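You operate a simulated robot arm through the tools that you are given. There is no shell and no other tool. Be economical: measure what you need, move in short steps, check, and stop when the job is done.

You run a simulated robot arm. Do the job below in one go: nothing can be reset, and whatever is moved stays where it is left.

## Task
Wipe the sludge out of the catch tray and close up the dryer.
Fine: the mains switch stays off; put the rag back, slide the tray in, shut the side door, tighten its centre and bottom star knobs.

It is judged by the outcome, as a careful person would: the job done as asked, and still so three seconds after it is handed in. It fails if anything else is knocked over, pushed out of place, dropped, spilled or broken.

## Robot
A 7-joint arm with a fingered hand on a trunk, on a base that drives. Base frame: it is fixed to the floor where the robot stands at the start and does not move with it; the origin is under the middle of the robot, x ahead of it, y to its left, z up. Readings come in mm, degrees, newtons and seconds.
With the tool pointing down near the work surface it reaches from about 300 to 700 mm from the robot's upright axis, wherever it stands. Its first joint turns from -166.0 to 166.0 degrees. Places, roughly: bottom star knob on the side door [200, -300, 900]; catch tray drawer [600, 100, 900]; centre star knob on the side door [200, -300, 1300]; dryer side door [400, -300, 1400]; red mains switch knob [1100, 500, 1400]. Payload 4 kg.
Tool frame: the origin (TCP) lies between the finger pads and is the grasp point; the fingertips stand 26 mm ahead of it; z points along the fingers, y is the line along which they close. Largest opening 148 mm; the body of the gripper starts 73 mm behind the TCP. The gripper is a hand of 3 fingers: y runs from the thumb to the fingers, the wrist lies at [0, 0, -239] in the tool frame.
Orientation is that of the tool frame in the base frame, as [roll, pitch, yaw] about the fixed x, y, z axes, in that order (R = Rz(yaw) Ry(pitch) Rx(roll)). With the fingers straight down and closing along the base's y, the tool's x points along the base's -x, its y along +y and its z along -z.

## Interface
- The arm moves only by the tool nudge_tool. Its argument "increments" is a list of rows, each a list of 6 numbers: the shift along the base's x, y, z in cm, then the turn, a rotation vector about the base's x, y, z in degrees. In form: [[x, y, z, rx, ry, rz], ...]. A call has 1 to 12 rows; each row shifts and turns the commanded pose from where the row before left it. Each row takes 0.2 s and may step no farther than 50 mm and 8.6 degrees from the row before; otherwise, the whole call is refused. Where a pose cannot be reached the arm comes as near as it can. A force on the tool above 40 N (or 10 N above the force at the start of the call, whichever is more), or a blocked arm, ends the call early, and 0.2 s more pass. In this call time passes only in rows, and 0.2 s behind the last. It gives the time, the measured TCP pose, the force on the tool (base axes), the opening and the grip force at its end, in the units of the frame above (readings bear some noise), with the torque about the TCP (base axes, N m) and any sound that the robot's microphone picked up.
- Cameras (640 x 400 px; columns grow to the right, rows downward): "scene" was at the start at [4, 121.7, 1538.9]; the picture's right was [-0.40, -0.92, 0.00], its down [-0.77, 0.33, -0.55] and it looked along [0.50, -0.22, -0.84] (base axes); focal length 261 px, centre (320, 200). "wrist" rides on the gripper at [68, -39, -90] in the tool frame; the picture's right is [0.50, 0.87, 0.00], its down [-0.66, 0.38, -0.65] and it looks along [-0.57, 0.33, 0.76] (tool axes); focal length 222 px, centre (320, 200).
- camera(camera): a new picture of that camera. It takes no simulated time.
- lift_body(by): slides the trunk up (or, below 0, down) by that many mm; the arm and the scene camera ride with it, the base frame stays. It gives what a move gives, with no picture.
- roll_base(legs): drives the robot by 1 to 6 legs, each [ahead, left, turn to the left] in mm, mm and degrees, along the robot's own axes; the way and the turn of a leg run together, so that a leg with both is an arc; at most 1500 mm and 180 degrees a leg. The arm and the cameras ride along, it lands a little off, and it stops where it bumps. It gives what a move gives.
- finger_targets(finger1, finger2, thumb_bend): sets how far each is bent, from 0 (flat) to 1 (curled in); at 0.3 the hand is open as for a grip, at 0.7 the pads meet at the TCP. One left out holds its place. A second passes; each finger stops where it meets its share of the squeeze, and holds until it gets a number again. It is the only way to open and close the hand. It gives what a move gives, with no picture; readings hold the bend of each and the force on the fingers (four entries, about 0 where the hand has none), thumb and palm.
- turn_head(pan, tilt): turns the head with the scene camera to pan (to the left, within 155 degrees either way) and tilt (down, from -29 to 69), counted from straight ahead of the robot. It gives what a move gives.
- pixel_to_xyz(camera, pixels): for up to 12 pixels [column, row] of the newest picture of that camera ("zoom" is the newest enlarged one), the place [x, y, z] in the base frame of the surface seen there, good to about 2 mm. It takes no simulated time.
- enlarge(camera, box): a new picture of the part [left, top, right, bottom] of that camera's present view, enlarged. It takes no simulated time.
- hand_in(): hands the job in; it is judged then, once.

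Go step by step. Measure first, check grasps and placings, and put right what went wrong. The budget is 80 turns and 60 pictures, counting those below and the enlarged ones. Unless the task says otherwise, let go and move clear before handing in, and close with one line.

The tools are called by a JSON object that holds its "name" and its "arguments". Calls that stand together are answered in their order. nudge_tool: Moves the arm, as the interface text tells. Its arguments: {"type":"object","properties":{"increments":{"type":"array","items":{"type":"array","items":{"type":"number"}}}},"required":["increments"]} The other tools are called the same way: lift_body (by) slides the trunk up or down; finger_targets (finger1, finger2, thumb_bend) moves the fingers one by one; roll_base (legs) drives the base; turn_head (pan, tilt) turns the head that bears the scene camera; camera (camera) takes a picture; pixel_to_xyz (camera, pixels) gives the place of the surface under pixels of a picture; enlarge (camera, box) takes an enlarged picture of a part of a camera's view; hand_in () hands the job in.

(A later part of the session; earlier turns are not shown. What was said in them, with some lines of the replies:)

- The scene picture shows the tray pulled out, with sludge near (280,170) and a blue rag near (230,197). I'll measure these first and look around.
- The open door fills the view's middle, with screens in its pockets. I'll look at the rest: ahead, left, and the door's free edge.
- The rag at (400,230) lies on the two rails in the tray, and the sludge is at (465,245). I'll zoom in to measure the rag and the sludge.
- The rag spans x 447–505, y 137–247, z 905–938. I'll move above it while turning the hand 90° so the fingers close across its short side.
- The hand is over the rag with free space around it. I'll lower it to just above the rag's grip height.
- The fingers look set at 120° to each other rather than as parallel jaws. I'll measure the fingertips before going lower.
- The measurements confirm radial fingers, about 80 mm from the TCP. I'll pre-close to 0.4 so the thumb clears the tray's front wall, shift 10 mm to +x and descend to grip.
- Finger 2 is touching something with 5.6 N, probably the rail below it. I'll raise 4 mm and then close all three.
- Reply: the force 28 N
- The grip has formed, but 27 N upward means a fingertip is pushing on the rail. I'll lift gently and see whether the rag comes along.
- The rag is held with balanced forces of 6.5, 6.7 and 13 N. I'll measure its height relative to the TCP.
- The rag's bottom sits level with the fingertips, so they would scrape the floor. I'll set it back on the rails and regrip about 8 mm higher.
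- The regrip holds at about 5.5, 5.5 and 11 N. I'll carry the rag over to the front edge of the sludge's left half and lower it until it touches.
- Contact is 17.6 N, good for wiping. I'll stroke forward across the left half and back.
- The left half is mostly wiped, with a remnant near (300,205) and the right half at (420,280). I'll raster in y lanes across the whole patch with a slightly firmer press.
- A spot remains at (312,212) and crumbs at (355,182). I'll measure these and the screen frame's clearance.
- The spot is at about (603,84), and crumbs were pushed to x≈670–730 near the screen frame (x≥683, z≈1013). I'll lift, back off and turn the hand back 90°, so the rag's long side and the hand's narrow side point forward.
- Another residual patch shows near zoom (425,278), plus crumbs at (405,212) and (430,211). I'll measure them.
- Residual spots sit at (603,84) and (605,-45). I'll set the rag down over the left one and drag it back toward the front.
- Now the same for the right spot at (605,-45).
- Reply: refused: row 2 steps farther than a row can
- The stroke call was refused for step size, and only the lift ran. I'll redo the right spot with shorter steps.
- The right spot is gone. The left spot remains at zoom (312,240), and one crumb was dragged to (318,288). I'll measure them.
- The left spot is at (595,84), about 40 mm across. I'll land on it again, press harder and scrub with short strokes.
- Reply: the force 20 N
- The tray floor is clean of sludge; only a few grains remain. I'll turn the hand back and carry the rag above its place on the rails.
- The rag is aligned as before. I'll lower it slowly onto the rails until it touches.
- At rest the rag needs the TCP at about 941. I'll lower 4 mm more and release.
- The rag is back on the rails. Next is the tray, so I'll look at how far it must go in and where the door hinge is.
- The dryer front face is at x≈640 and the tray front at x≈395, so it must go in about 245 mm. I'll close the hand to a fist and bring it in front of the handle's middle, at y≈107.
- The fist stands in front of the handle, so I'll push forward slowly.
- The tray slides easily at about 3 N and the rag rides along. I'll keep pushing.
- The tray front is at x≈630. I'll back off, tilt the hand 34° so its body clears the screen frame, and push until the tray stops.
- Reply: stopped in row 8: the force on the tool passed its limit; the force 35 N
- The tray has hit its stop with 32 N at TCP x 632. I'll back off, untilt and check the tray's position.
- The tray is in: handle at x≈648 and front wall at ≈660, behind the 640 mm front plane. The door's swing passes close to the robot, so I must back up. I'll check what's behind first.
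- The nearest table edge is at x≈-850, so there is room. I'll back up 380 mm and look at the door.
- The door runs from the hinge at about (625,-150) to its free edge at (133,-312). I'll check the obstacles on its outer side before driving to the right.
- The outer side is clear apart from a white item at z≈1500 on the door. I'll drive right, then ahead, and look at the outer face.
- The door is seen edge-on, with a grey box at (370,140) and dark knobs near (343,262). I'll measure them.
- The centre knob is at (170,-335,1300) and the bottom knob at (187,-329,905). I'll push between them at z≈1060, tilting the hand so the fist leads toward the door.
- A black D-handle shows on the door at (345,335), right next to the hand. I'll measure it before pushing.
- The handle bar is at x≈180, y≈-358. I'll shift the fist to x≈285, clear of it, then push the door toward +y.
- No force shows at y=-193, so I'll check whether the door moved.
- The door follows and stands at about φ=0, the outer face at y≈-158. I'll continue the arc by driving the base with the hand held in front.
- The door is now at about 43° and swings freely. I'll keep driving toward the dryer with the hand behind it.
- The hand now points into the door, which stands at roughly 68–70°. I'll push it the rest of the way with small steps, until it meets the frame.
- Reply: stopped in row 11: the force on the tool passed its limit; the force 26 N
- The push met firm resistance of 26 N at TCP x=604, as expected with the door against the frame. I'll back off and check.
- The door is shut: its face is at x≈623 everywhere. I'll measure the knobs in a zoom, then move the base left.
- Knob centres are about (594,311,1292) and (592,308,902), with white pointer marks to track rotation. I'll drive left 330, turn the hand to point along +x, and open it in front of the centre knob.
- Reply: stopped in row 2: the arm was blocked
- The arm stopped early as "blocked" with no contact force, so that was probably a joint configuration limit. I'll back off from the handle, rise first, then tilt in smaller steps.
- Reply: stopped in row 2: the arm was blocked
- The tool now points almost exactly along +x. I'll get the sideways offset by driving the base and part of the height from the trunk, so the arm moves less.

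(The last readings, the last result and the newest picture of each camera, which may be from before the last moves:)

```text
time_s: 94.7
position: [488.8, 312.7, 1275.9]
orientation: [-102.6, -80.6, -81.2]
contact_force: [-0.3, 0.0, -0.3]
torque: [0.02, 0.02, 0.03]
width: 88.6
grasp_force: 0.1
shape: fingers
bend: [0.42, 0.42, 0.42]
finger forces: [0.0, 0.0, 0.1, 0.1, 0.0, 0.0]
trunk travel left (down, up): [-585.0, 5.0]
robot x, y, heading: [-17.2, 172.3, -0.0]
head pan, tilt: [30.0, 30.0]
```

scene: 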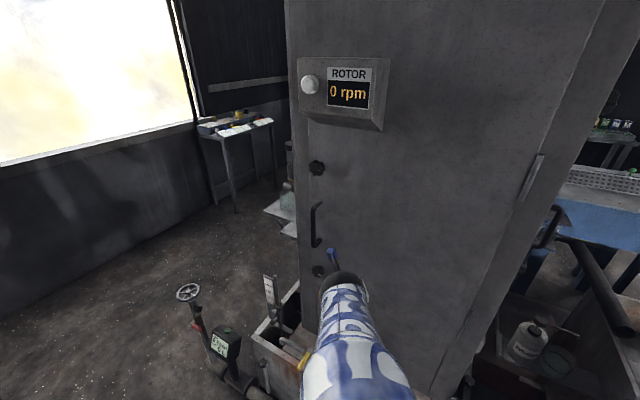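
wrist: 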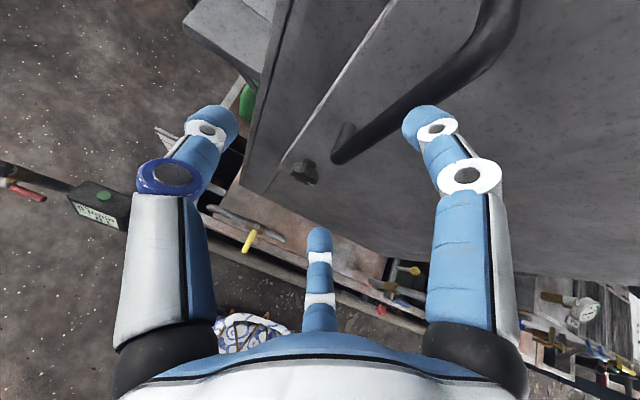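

Height changes work well. I'll fine-align the tool axis to +x, reach knob height and check with the wrist camera.

{"name": "nudge_tool", "arguments": {"increments": [[0, 0, 1.6, 0, -2.0, 3.7], [2.5, 0, 0, 0, 0, 0]]}}

{"name": "camera", "arguments": {"camera": "wrist"}}

```text
time_s: 95.3
position: [515.3, 312.2, 1292.1]
orientation: [-90.7, -80.9, -89.2]
contact_force: [0.7, -0.2, 0.4]
torque: [-0.05, 0.0, -0.02]
width: 88.6
grasp_force: 0.1
shape: fingers
bend: [0.42, 0.42, 0.42]
finger forces: [0.0, 0.0, 0.0, 0.1, 0.1, 0.0]
trunk travel left (down, up): [-585.0, 5.0]
robot x, y, heading: [-14.0, 175.0, -0.1]
head pan, tilt: [30.0, 30.0]
```

```text
7 pictures are left
```

wrist: 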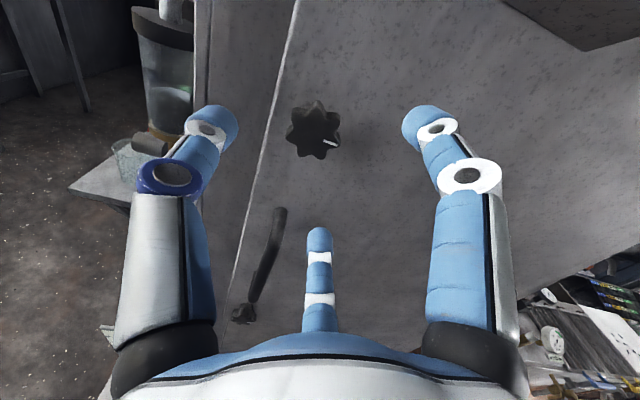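

{"name": "pixel_to_xyz", "arguments": {"camera": "wrist", "pixels": [[314, 130], [292, 133], [337, 130], [317, 105], [316, 155], [332, 143], [380, 60], [275, 225]]}}

```text
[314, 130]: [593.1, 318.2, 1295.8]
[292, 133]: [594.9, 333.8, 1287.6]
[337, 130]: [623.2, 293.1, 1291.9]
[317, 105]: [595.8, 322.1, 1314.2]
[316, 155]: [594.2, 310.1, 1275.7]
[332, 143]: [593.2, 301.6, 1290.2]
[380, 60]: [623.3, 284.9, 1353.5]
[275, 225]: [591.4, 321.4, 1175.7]
```

The knob centre is at about (593,316,1294). I'll trim 4 mm, advance to x=580 and close on it.

{"name": "nudge_tool", "arguments": {"increments": [[2, 0.4, 0.2, 0, 0, 0], [2, 0, 0, 0, 0, 0], [1.5, 0, 0, 0, 0, 0], [0.9, 0, 0, 0, 0, 0]]}}

{"name": "finger_targets", "arguments": {"finger1": 0.7, "finger2": 0.7, "thumb_bend": 0.7}}

```text
time_s: 96.3
position: [579.2, 316.1, 1294.5]
orientation: [-90.7, -80.8, -89.1]
contact_force: [-1.0, 0.7, 0.6]
torque: [0.01, 0.01, 0.0]
width: 88.5
grasp_force: 0.1
shape: fingers
bend: [0.42, 0.42, 0.42]
finger forces: [0.0, 0.0, 0.0, 0.0, 0.0, 0.0]
trunk travel left (down, up): [-585.0, 5.0]
robot x, y, heading: [-12.7, 173.2, 0.0]
head pan, tilt: [30.0, 30.0]
```

```text
time_s: 97.3
position: [579.3, 318.7, 1294.8]
orientation: [-90.5, -81.0, -89.3]
contact_force: [-0.1, 5.6, -0.3]
torque: [0.04, 0.04, 0.09]
width: 31.7
grasp_force: 16.8
shape: fingers
bend: [0.6, 0.57, 0.61]
finger forces: [7.7, 11.3, 0.1, 0.0, 15.4, 0.0]
trunk travel left (down, up): [-585.0, 5.0]
robot x, y, heading: [-16.3, 172.7, 0.1]
head pan, tilt: [30.0, 30.0]
```

All three fingers hold the knob. I'll turn it clockwise as seen from the front (+rx) and watch the torque.

{"name": "nudge_tool", "arguments": {"increments": [[0, 0, 0, 8.2, 0, 0], [0, 0, 0, 8.2, 0, 0], [0, 0, 0, 8.2, 0, 0], [0, 0, 0, 8.2, 0, 0], [0, 0, 0, 8.2, 0, 0], [0, 0, 0, 8.2, 0, 0], [0, 0, 0, 8.2, 0, 0], [0, 0, 0, 8.2, 0, 0]]}}

```text
time_s: 99.1
position: [579.5, 314.3, 1294.4]
orientation: [-90.1, -15.0, -90.1]
contact_force: [-1.8, -4.1, -2.6]
torque: [-0.02, 0.16, -0.13]
width: 31.5
grasp_force: 15.3
shape: fingers
bend: [0.59, 0.56, 0.62]
finger forces: [9.9, 10.5, 0.0, 0.1, 10.6, 0.0]
trunk travel left (down, up): [-585.0, 5.0]
robot x, y, heading: [-17.2, 174.2, -0.1]
head pan, tilt: [30.0, 30.0]
```

It turned 66° with hardly any torque. I'll continue turning.

{"name": "nudge_tool", "arguments": {"increments": [[0, 0, 0, 8.2, 0, 0], [0, 0, 0, 8.2, 0, 0], [0, 0, 0, 8.2, 0, 0], [0, 0, 0, 8.2, 0, 0], [0, 0, 0, 8.2, 0, 0], [0, 0, 0, 8.2, 0, 0], [0, 0, 0, 8.2, 0, 0], [0, 0, 0, 8.2, 0, 0], [0, 0, 0, 8.2, 0, 0], [0, 0, 0, 8.2, 0, 0]]}}

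{"name": "camera", "arguments": {"camera": "wrist"}}

```text
time_s: 101.3
position: [578.9, 317.8, 1290.6]
orientation: [-89.7, 66.8, -89.9]
contact_force: [-4.5, 0.4, 1.3]
torque: [-0.63, 0.05, -0.07]
width: 28.6
grasp_force: 21.7
shape: fingers
bend: [0.59, 0.63, 0.61]
finger forces: [12.4, 13.1, 0.1, 0.0, 17.7, 0.0]
out of reach, approached as far as the arm can: row 5
trunk travel left (down, up): [-585.0, 5.0]
robot x, y, heading: [-19.0, 171.7, -0.2]
head pan, tilt: [30.0, 30.0]
```

```text
6 pictures are left
```

wrist: 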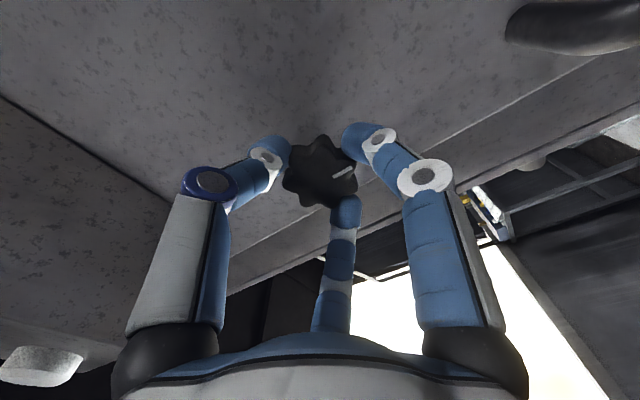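

The torque now resists at 0.63 N·m. The pointer lags the hand, so the knob turned about 90–100° and is near its stop. I'll open, wind back, regrip and turn again to confirm.

{"name": "finger_targets", "arguments": {"finger1": 0.45, "finger2": 0.45, "thumb_bend": 0.45}}

{"name": "nudge_tool", "arguments": {"increments": [[0, 0, 0.3, -8.2, 0, 0], [0, 0, 0, -8.2, 0, 0], [0, 0, 0, -8.2, 0, 0], [0, 0, 0, -8.2, 0, 0], [0, 0, 0, -8.2, 0, 0], [0, 0, 0, -8.2, 0, 0], [0, 0, 0, -8.2, 0, 0], [0, 0, 0, -8.2, 0, 0], [0, 0, 0, -8.2, 0, 0], [0, 0, 0, -8.2, 0, 0]]}}

{"name": "finger_targets", "arguments": {"finger1": 0.75, "finger2": 0.75, "thumb_bend": 0.75}}

{"name": "nudge_tool", "arguments": {"increments": [[0, 0, 0, 6, 0, 0], [0, 0, 0, 6, 0, 0], [0, 0, 0, 6, 0, 0]]}}

```text
time_s: 102.3
position: [581.4, 316.6, 1290.0]
orientation: [-89.8, 66.8, -89.9]
contact_force: [-0.3, -0.3, -0.6]
torque: [0.03, -0.05, 0.03]
width: 77.7
grasp_force: 0.1
shape: fingers
bend: [0.45, 0.45, 0.45]
finger forces: [0.0, 0.0, 0.0, 0.1, 0.0, 0.1]
trunk travel left (down, up): [-585.0, 5.0]
robot x, y, heading: [-19.9, 174.5, -0.1]
head pan, tilt: [30.0, 30.0]
```

```text
time_s: 104.5
position: [580.1, 317.3, 1292.1]
orientation: [-90.0, -15.4, -89.9]
contact_force: [0.4, 0.1, -0.3]
torque: [0.0, 0.03, 0.01]
width: 78.1
grasp_force: 0.1
shape: fingers
bend: [0.45, 0.45, 0.45]
finger forces: [0.0, 0.0, 0.0, 0.0, 0.0, 0.1]
trunk travel left (down, up): [-585.0, 5.0]
robot x, y, heading: [-15.1, 173.6, -0.4]
head pan, tilt: [30.0, 30.0]
```

```text
time_s: 105.5
position: [579.8, 319.0, 1294.5]
orientation: [-89.9, -15.3, -90.0]
contact_force: [1.8, 1.1, 7.7]
torque: [0.0, -0.12, 0.01]
width: 31.2
grasp_force: 19.9
shape: fingers
bend: [0.58, 0.57, 0.63]
finger forces: [11.0, 10.7, 0.0, 0.0, 18.7, 0.0]
trunk travel left (down, up): [-585.0, 5.0]
robot x, y, heading: [-13.4, 176.9, -0.1]
head pan, tilt: [30.0, 30.0]
```

```text
time_s: 106.3
position: [578.9, 319.4, 1293.7]
orientation: [-89.9, 2.8, -89.8]
contact_force: [1.0, 5.0, 8.9]
torque: [-0.31, -0.16, 0.1]
width: 28.4
grasp_force: 19.1
shape: fingers
bend: [0.58, 0.58, 0.64]
finger forces: [13.2, 7.7, 0.0, 0.1, 17.5, 0.0]
trunk travel left (down, up): [-585.0, 5.0]
robot x, y, heading: [-12.8, 175.3, -0.0]
head pan, tilt: [30.0, 30.0]
```

It already resists after 18°. I'll turn a little more to see how firm it is.

{"name": "nudge_tool", "arguments": {"increments": [[0, 0, 0, 7, 0, 0], [0, 0, 0, 7, 0, 0], [0, 0, 0, 7, 0, 0], [0, 0, 0, 7, 0, 0]]}}

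{"name": "finger_targets", "arguments": {"finger1": 0.42, "finger2": 0.42, "thumb_bend": 0.42}}

{"name": "nudge_tool", "arguments": {"increments": [[-2, 0, 0, -8.2, 0, 0], [-3, 0, 0, -8.2, 0, 0], [-3, 0, 0, -8.2, 0, 0], [-2, 0, 0, -8.2, 0, 0], [0, 0, 0, -8.2, 0, 0], [0, 0, 0, -8.2, 0, 0], [0, 0, 0, -8.2, 0, 0], [0, 0, 0, -8.2, 0, 0], [0, 0, 0, -8.2, 0, 0], [0, 0, 0, -8.2, 0, 0], [0, 0, 0, -8.2, 0, 0]]}}

{"name": "camera", "arguments": {"camera": "wrist"}}

```text
time_s: 107.3
position: [577.3, 321.2, 1295.3]
orientation: [-89.5, 30.8, -89.5]
contact_force: [-0.3, 11.6, 28.9]
torque: [-1.09, -0.73, 0.29]
width: 25.2
grasp_force: 28.9
shape: fingers
bend: [0.58, 0.61, 0.64]
finger forces: [15.9, 7.2, 0.0, 0.0, 34.7, 0.0]
trunk travel left (down, up): [-585.0, 5.0]
robot x, y, heading: [-14.9, 175.0, -0.2]
head pan, tilt: [30.0, 30.0]
```

```text
time_s: 108.3
position: [579.8, 318.2, 1292.1]
orientation: [-89.9, 30.8, -89.8]
contact_force: [0.0, 0.1, -0.5]
torque: [-0.04, -0.02, 0.01]
width: 87.8
grasp_force: 0.1
shape: fingers
bend: [0.42, 0.42, 0.42]
finger forces: [0.0, 0.0, 0.1, 0.0, 0.0, 0.1]
trunk travel left (down, up): [-585.0, 5.0]
robot x, y, heading: [-15.2, 172.2, -0.1]
head pan, tilt: [30.0, 30.0]
```

```text
time_s: 110.7
position: [480.3, 317.6, 1292.9]
orientation: [-90.1, -59.6, -89.7]
contact_force: [0.3, 0.0, 0.1]
torque: [-0.04, -0.03, 0.01]
width: 88.3
grasp_force: 0.1
shape: fingers
bend: [0.42, 0.42, 0.42]
finger forces: [0.1, 0.1, 0.0, 0.2, 0.1, 0.1]
trunk travel left (down, up): [-585.0, 5.0]
robot x, y, heading: [-13.4, 174.8, -0.3]
head pan, tilt: [30.0, 30.0]
```

```text
5 pictures are left
```

wrist: 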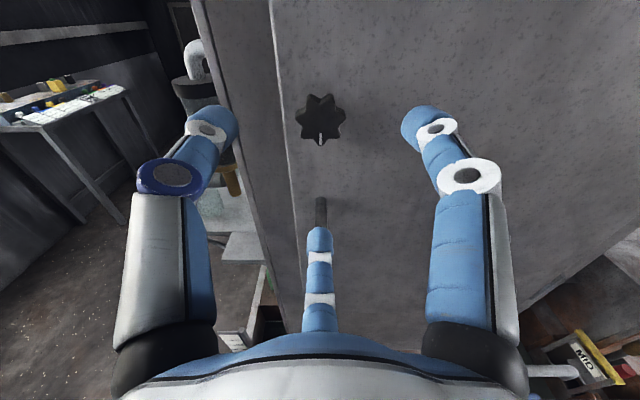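

The pointer now points down, at (321,140). I'll measure its angle exactly.

{"name": "pixel_to_xyz", "arguments": {"camera": "wrist", "pixels": [[321, 141], [321, 134], [320, 118], [298, 120], [343, 120], [320, 95]]}}

```text
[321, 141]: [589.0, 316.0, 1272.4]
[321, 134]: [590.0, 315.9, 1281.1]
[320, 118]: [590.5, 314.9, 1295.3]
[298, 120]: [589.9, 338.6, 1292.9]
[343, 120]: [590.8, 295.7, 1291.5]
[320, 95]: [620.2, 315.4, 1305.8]
```

The pointer is now straight down, about a quarter turn, and it held firm at 1.1 N·m, so the centre knob is tight. For the bottom knob I'll lower the trunk by 390 mm.

{"name": "lift_body", "arguments": {"by": -390}}

{"name": "camera", "arguments": {"camera": "wrist"}}

```text
time_s: 114.4
position: [479.5, 316.8, 903.0]
orientation: [-90.1, -59.4, -89.8]
contact_force: [0.3, -0.1, 0.9]
torque: [0.0, 0.04, -0.03]
width: 88.0
grasp_force: 0.1
shape: fingers
bend: [0.42, 0.42, 0.42]
finger forces: [0.0, 0.0, 0.0, 0.0, 0.0, 0.0]
trunk travel left (down, up): [-195.0, 395.0]
robot x, y, heading: [-18.8, 176.8, -0.4]
head pan, tilt: [30.0, 30.0]
```

```text
4 pictures are left
```

wrist: 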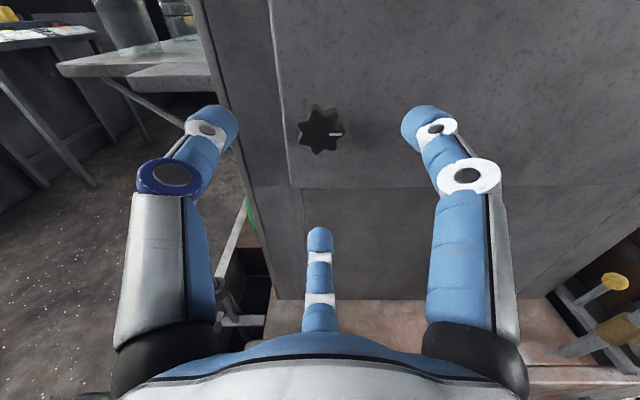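

{"name": "pixel_to_xyz", "arguments": {"camera": "wrist", "pixels": [[320, 130], [303, 130], [340, 133], [318, 108], [318, 150], [336, 133]]}}

```text
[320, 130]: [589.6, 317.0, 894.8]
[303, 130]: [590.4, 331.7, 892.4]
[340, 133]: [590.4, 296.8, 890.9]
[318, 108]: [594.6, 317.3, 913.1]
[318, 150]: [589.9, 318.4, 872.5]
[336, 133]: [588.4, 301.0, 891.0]
```

The knob centre is about (590,316,893). I'll drop 10 mm, advance to x=579 and grip.

{"name": "nudge_tool", "arguments": {"increments": [[2, 0, -1, 0, 0, 0], [2, 0, 0, 0, 0, 0], [2, 0, 0, 0, 0, 0], [2, 0, 0, 0, 0, 0], [1.9, 0, 0, 0, 0, 0]]}}

{"name": "finger_targets", "arguments": {"finger1": 0.75, "finger2": 0.75, "thumb_bend": 0.75}}

{"name": "nudge_tool", "arguments": {"increments": [[0, 0, 0, 8.2, 0, 0], [0, 0, 0, 8.2, 0, 0], [0, 0, 0, 8.2, 0, 0], [0, 0, 0, 8.2, 0, 0], [0, 0, 0, 8.2, 0, 0], [0, 0, 0, 8.2, 0, 0], [0, 0, 0, 8.2, 0, 0], [0, 0, 0, 8.2, 0, 0], [0, 0, 0, 8.2, 0, 0], [0, 0, 0, 8.2, 0, 0]]}}

```text
time_s: 115.6
position: [578.4, 317.7, 891.7]
orientation: [-90.0, -59.4, -89.8]
contact_force: [0.6, 0.1, -0.6]
torque: [0.0, 0.01, 0.01]
width: 88.1
grasp_force: 0.1
shape: fingers
bend: [0.42, 0.42, 0.42]
finger forces: [0.1, 0.1, 0.0, 0.1, 0.1, 0.1]
trunk travel left (down, up): [-195.0, 395.0]
robot x, y, heading: [-15.6, 178.9, -0.3]
head pan, tilt: [30.0, 30.0]
```

```text
time_s: 116.6
position: [578.4, 318.1, 891.1]
orientation: [-89.8, -59.5, -89.9]
contact_force: [0.5, 5.2, 7.9]
torque: [0.09, -0.17, 0.13]
width: 32.4
grasp_force: 21.4
shape: fingers
bend: [0.59, 0.57, 0.63]
finger forces: [11.0, 10.6, 0.0, 0.0, 20.9, 0.0]
trunk travel left (down, up): [-195.0, 395.0]
robot x, y, heading: [-14.3, 172.1, -0.5]
head pan, tilt: [30.0, 30.0]
```

```text
time_s: 118.8
position: [579.7, 316.0, 891.0]
orientation: [-89.9, 22.7, -90.1]
contact_force: [0.5, -5.2, 2.4]
torque: [-0.04, 0.06, -0.09]
width: 31.9
grasp_force: 20.3
shape: fingers
bend: [0.58, 0.58, 0.63]
finger forces: [12.7, 10.7, 0.1, 0.0, 17.6, 0.1]
trunk travel left (down, up): [-195.0, 395.0]
robot x, y, heading: [-13.8, 175.0, -0.3]
head pan, tilt: [30.0, 30.0]
```

Turned 82° freely. I'll continue until it resists.

{"name": "nudge_tool", "arguments": {"increments": [[0, 0, 0, 7, 0, 0], [0, 0, 0, 7, 0, 0], [0, 0, 0, 7, 0, 0], [0, 0, 0, 7, 0, 0], [0, 0, 0, 7, 0, 0]]}}

```text
time_s: 120.0
position: [579.2, 317.0, 893.1]
orientation: [-89.6, 57.7, -89.7]
contact_force: [-0.3, -5.0, 7.5]
torque: [-0.58, -0.1, -0.15]
width: 27.7
grasp_force: 21.8
shape: fingers
bend: [0.58, 0.6, 0.64]
finger forces: [12.4, 11.9, 0.0, 0.1, 19.4, 0.0]
trunk travel left (down, up): [-195.0, 395.0]
robot x, y, heading: [-11.9, 171.2, -0.2]
head pan, tilt: [30.0, 30.0]
```

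It resists now at 0.58 N·m. I'll regrip and give a final firm turn as on the centre knob, then back away to look.

{"name": "finger_targets", "arguments": {"finger1": 0.44, "finger2": 0.44, "thumb_bend": 0.44}}

{"name": "nudge_tool", "arguments": {"increments": [[0, 0, 0, -8.2, 0, 0], [0, 0, 0, -8.2, 0, 0], [0, 0, 0, -8.2, 0, 0], [0, 0, 0, -8.2, 0, 0], [0, 0, 0, -8.2, 0, 0], [0, 0, 0, -8.2, 0, 0], [0, 0, 0, -8.2, 0, 0], [0, 0, 0, -8.2, 0, 0], [0, 0, 0, -8.2, 0, 0]]}}

{"name": "finger_targets", "arguments": {"finger1": 0.75, "finger2": 0.75, "thumb_bend": 0.75}}

{"name": "nudge_tool", "arguments": {"increments": [[0, 0, 0, 7, 0, 0], [0, 0, 0, 7, 0, 0], [0, 0, 0, 7, 0, 0], [0, 0, 0, 7, 0, 0], [0, 0, 0, 7, 0, 0], [0, 0, 0, 7, 0, 0]]}}

{"name": "finger_targets", "arguments": {"finger1": 0.42, "finger2": 0.42, "thumb_bend": 0.42}}

{"name": "nudge_tool", "arguments": {"increments": [[-2, 0, 0, 0, 0, 0], [-3, 0, 0, -8.2, 0, 0], [-3, 0, 0, -8.2, 0, 0], [-2, 0, 1, -8.2, 0, 0], [0, 0, 0, -8.2, 0, 0], [0, 0, 0, -8.2, 0, 0], [0, 0, 0, -8.2, 0, 0], [0, 0, 0, -8.2, 0, 0], [0, 0, 0, -8.2, 0, 0]]}}

{"name": "camera", "arguments": {"camera": "wrist"}}

```text
time_s: 121.0
position: [580.1, 315.6, 892.4]
orientation: [-89.8, 57.6, -89.9]
contact_force: [0.1, -0.2, -0.2]
torque: [-0.02, 0.0, 0.0]
width: 81.5
grasp_force: 0.1
shape: fingers
bend: [0.44, 0.44, 0.44]
finger forces: [0.0, 0.0, 0.0, 0.1, 0.0, 0.0]
trunk travel left (down, up): [-195.0, 395.0]
robot x, y, heading: [-13.7, 174.2, -0.4]
head pan, tilt: [30.0, 30.0]
```

```text
time_s: 123.0
position: [578.3, 316.8, 892.5]
orientation: [-90.0, -16.4, -90.0]
contact_force: [0.3, -0.4, 0.2]
torque: [-0.03, -0.01, 0.0]
width: 81.2
grasp_force: 0.2
shape: fingers
bend: [0.44, 0.44, 0.44]
finger forces: [0.0, 0.0, 0.0, 0.1, 0.0, 0.1]
trunk travel left (down, up): [-195.0, 395.0]
robot x, y, heading: [-12.6, 177.6, -0.3]
head pan, tilt: [30.0, 30.0]
```

```text
time_s: 124.0
position: [578.3, 316.1, 893.9]
orientation: [-90.0, -16.2, -89.8]
contact_force: [0.9, 1.4, 6.8]
torque: [0.0, -0.11, 0.0]
width: 31.3
grasp_force: 20.4
shape: fingers
bend: [0.58, 0.57, 0.63]
finger forces: [11.1, 10.7, 0.0, 0.0, 18.7, 0.1]
trunk travel left (down, up): [-195.0, 395.0]
robot x, y, heading: [-16.1, 175.7, -0.0]
head pan, tilt: [30.0, 30.0]
```

```text
time_s: 125.4
position: [577.3, 320.1, 894.4]
orientation: [-89.6, 25.8, -89.6]
contact_force: [3.3, 12.6, 25.8]
torque: [-0.94, -0.64, 0.37]
width: 24.8
grasp_force: 26.8
shape: fingers
bend: [0.59, 0.6, 0.64]
finger forces: [13.8, 7.8, 0.0, 0.0, 31.4, 0.0]
trunk travel left (down, up): [-195.0, 395.0]
robot x, y, heading: [-13.7, 172.9, 0.0]
head pan, tilt: [30.0, 30.0]
```

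```text
time_s: 126.4
position: [579.6, 317.6, 891.1]
orientation: [-89.9, 25.8, -90.0]
contact_force: [-0.1, -0.1, 0.4]
torque: [0.03, -0.01, -0.04]
width: 87.8
grasp_force: 0.3
shape: fingers
bend: [0.42, 0.42, 0.42]
finger forces: [0.1, 0.0, 0.0, 0.0, 0.0, 0.0]
trunk travel left (down, up): [-195.0, 395.0]
robot x, y, heading: [-15.6, 174.4, -0.5]
head pan, tilt: [30.0, 30.0]
```

```text
time_s: 128.4
position: [479.1, 317.3, 901.9]
orientation: [-90.0, -39.9, -89.9]
contact_force: [0.1, -0.9, 0.5]
torque: [-0.02, 0.0, 0.04]
width: 88.1
grasp_force: 0.0
shape: fingers
bend: [0.42, 0.42, 0.42]
finger forces: [0.1, 0.0, 0.1, 0.1, 0.0, 0.1]
trunk travel left (down, up): [-195.0, 395.0]
robot x, y, heading: [-15.4, 175.4, -0.2]
head pan, tilt: [30.0, 30.0]
```

```text
3 pictures are left
```

wrist: 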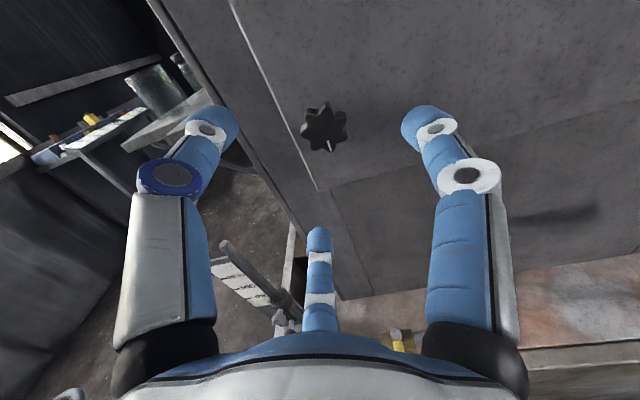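

The bottom knob's pointer has also turned a quarter turn to straight down, and it held at 0.94 N·m. I'll check that the door is flush, back away and take a last look.

{"name": "pixel_to_xyz", "arguments": {"camera": "wrist", "pixels": [[328, 148], [323, 127], [300, 60], [450, 60], [560, 30]]}}

{"name": "roll_base", "arguments": {"legs": [[-200, 0, 0]]}}

{"name": "turn_head", "arguments": {"pan": 12, "tilt": 15}}

{"name": "camera", "arguments": {"camera": "scene"}}

{"name": "pixel_to_xyz", "arguments": {"camera": "scene", "pixels": [[300, 100], [340, 60], [400, 100], [300, 200], [400, 200], [440, 150]]}}

```text
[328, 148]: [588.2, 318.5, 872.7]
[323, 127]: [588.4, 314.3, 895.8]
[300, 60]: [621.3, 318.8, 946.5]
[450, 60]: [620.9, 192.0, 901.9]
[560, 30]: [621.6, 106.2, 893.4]
```

```text
time_s: 130.1
position: [275.9, 317.8, 901.3]
orientation: [-90.0, -39.7, -89.8]
contact_force: [0.8, -0.4, -0.3]
torque: [0.0, 0.0, 0.01]
width: 88.2
grasp_force: 0.1
shape: fingers
bend: [0.42, 0.42, 0.42]
finger forces: [0.0, 0.0, 0.1, 0.0, 0.0, 0.1]
trunk travel left (down, up): [-195.0, 395.0]
robot x, y, heading: [-220.1, 175.1, -0.2]
head pan, tilt: [30.0, 30.0]
```

```text
time_s: 130.9
position: [276.5, 317.6, 902.1]
orientation: [-90.0, -39.8, -89.8]
contact_force: [-0.5, 0.9, 0.0]
torque: [0.0, 0.01, 0.01]
width: 88.1
grasp_force: 0.1
shape: fingers
bend: [0.42, 0.42, 0.42]
finger forces: [0.0, 0.0, 0.0, 0.0, 0.0, 0.1]
trunk travel left (down, up): [-195.0, 395.0]
robot x, y, heading: [-219.9, 177.2, -0.3]
head pan, tilt: [12.0, 15.0]
```

```text
2 pictures are left
```

scene: 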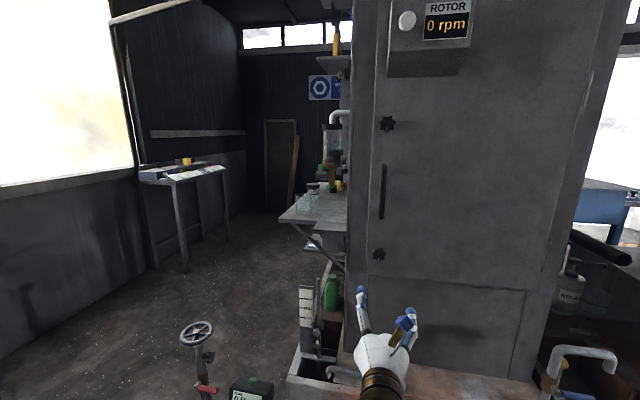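

```text
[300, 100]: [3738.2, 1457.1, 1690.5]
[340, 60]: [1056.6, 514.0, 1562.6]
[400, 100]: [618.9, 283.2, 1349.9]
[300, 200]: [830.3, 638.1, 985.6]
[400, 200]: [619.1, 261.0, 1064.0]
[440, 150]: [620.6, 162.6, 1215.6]
```

The door is flush, its face even at x≈620, with both knobs turned. Nothing is disturbed and the hand is clear, so I'm handing the job in.

{"name": "hand_in", "arguments": {}}

```text
The job is handed in.
```

The job is handed in: the sludge is wiped up, the rag is back on its rails, the tray is in to its stop, and the side door is shut with its centre and bottom star knobs tight. I never touched the mains switch. A few loose grains, shifted about by the wiping, are still in the tray.
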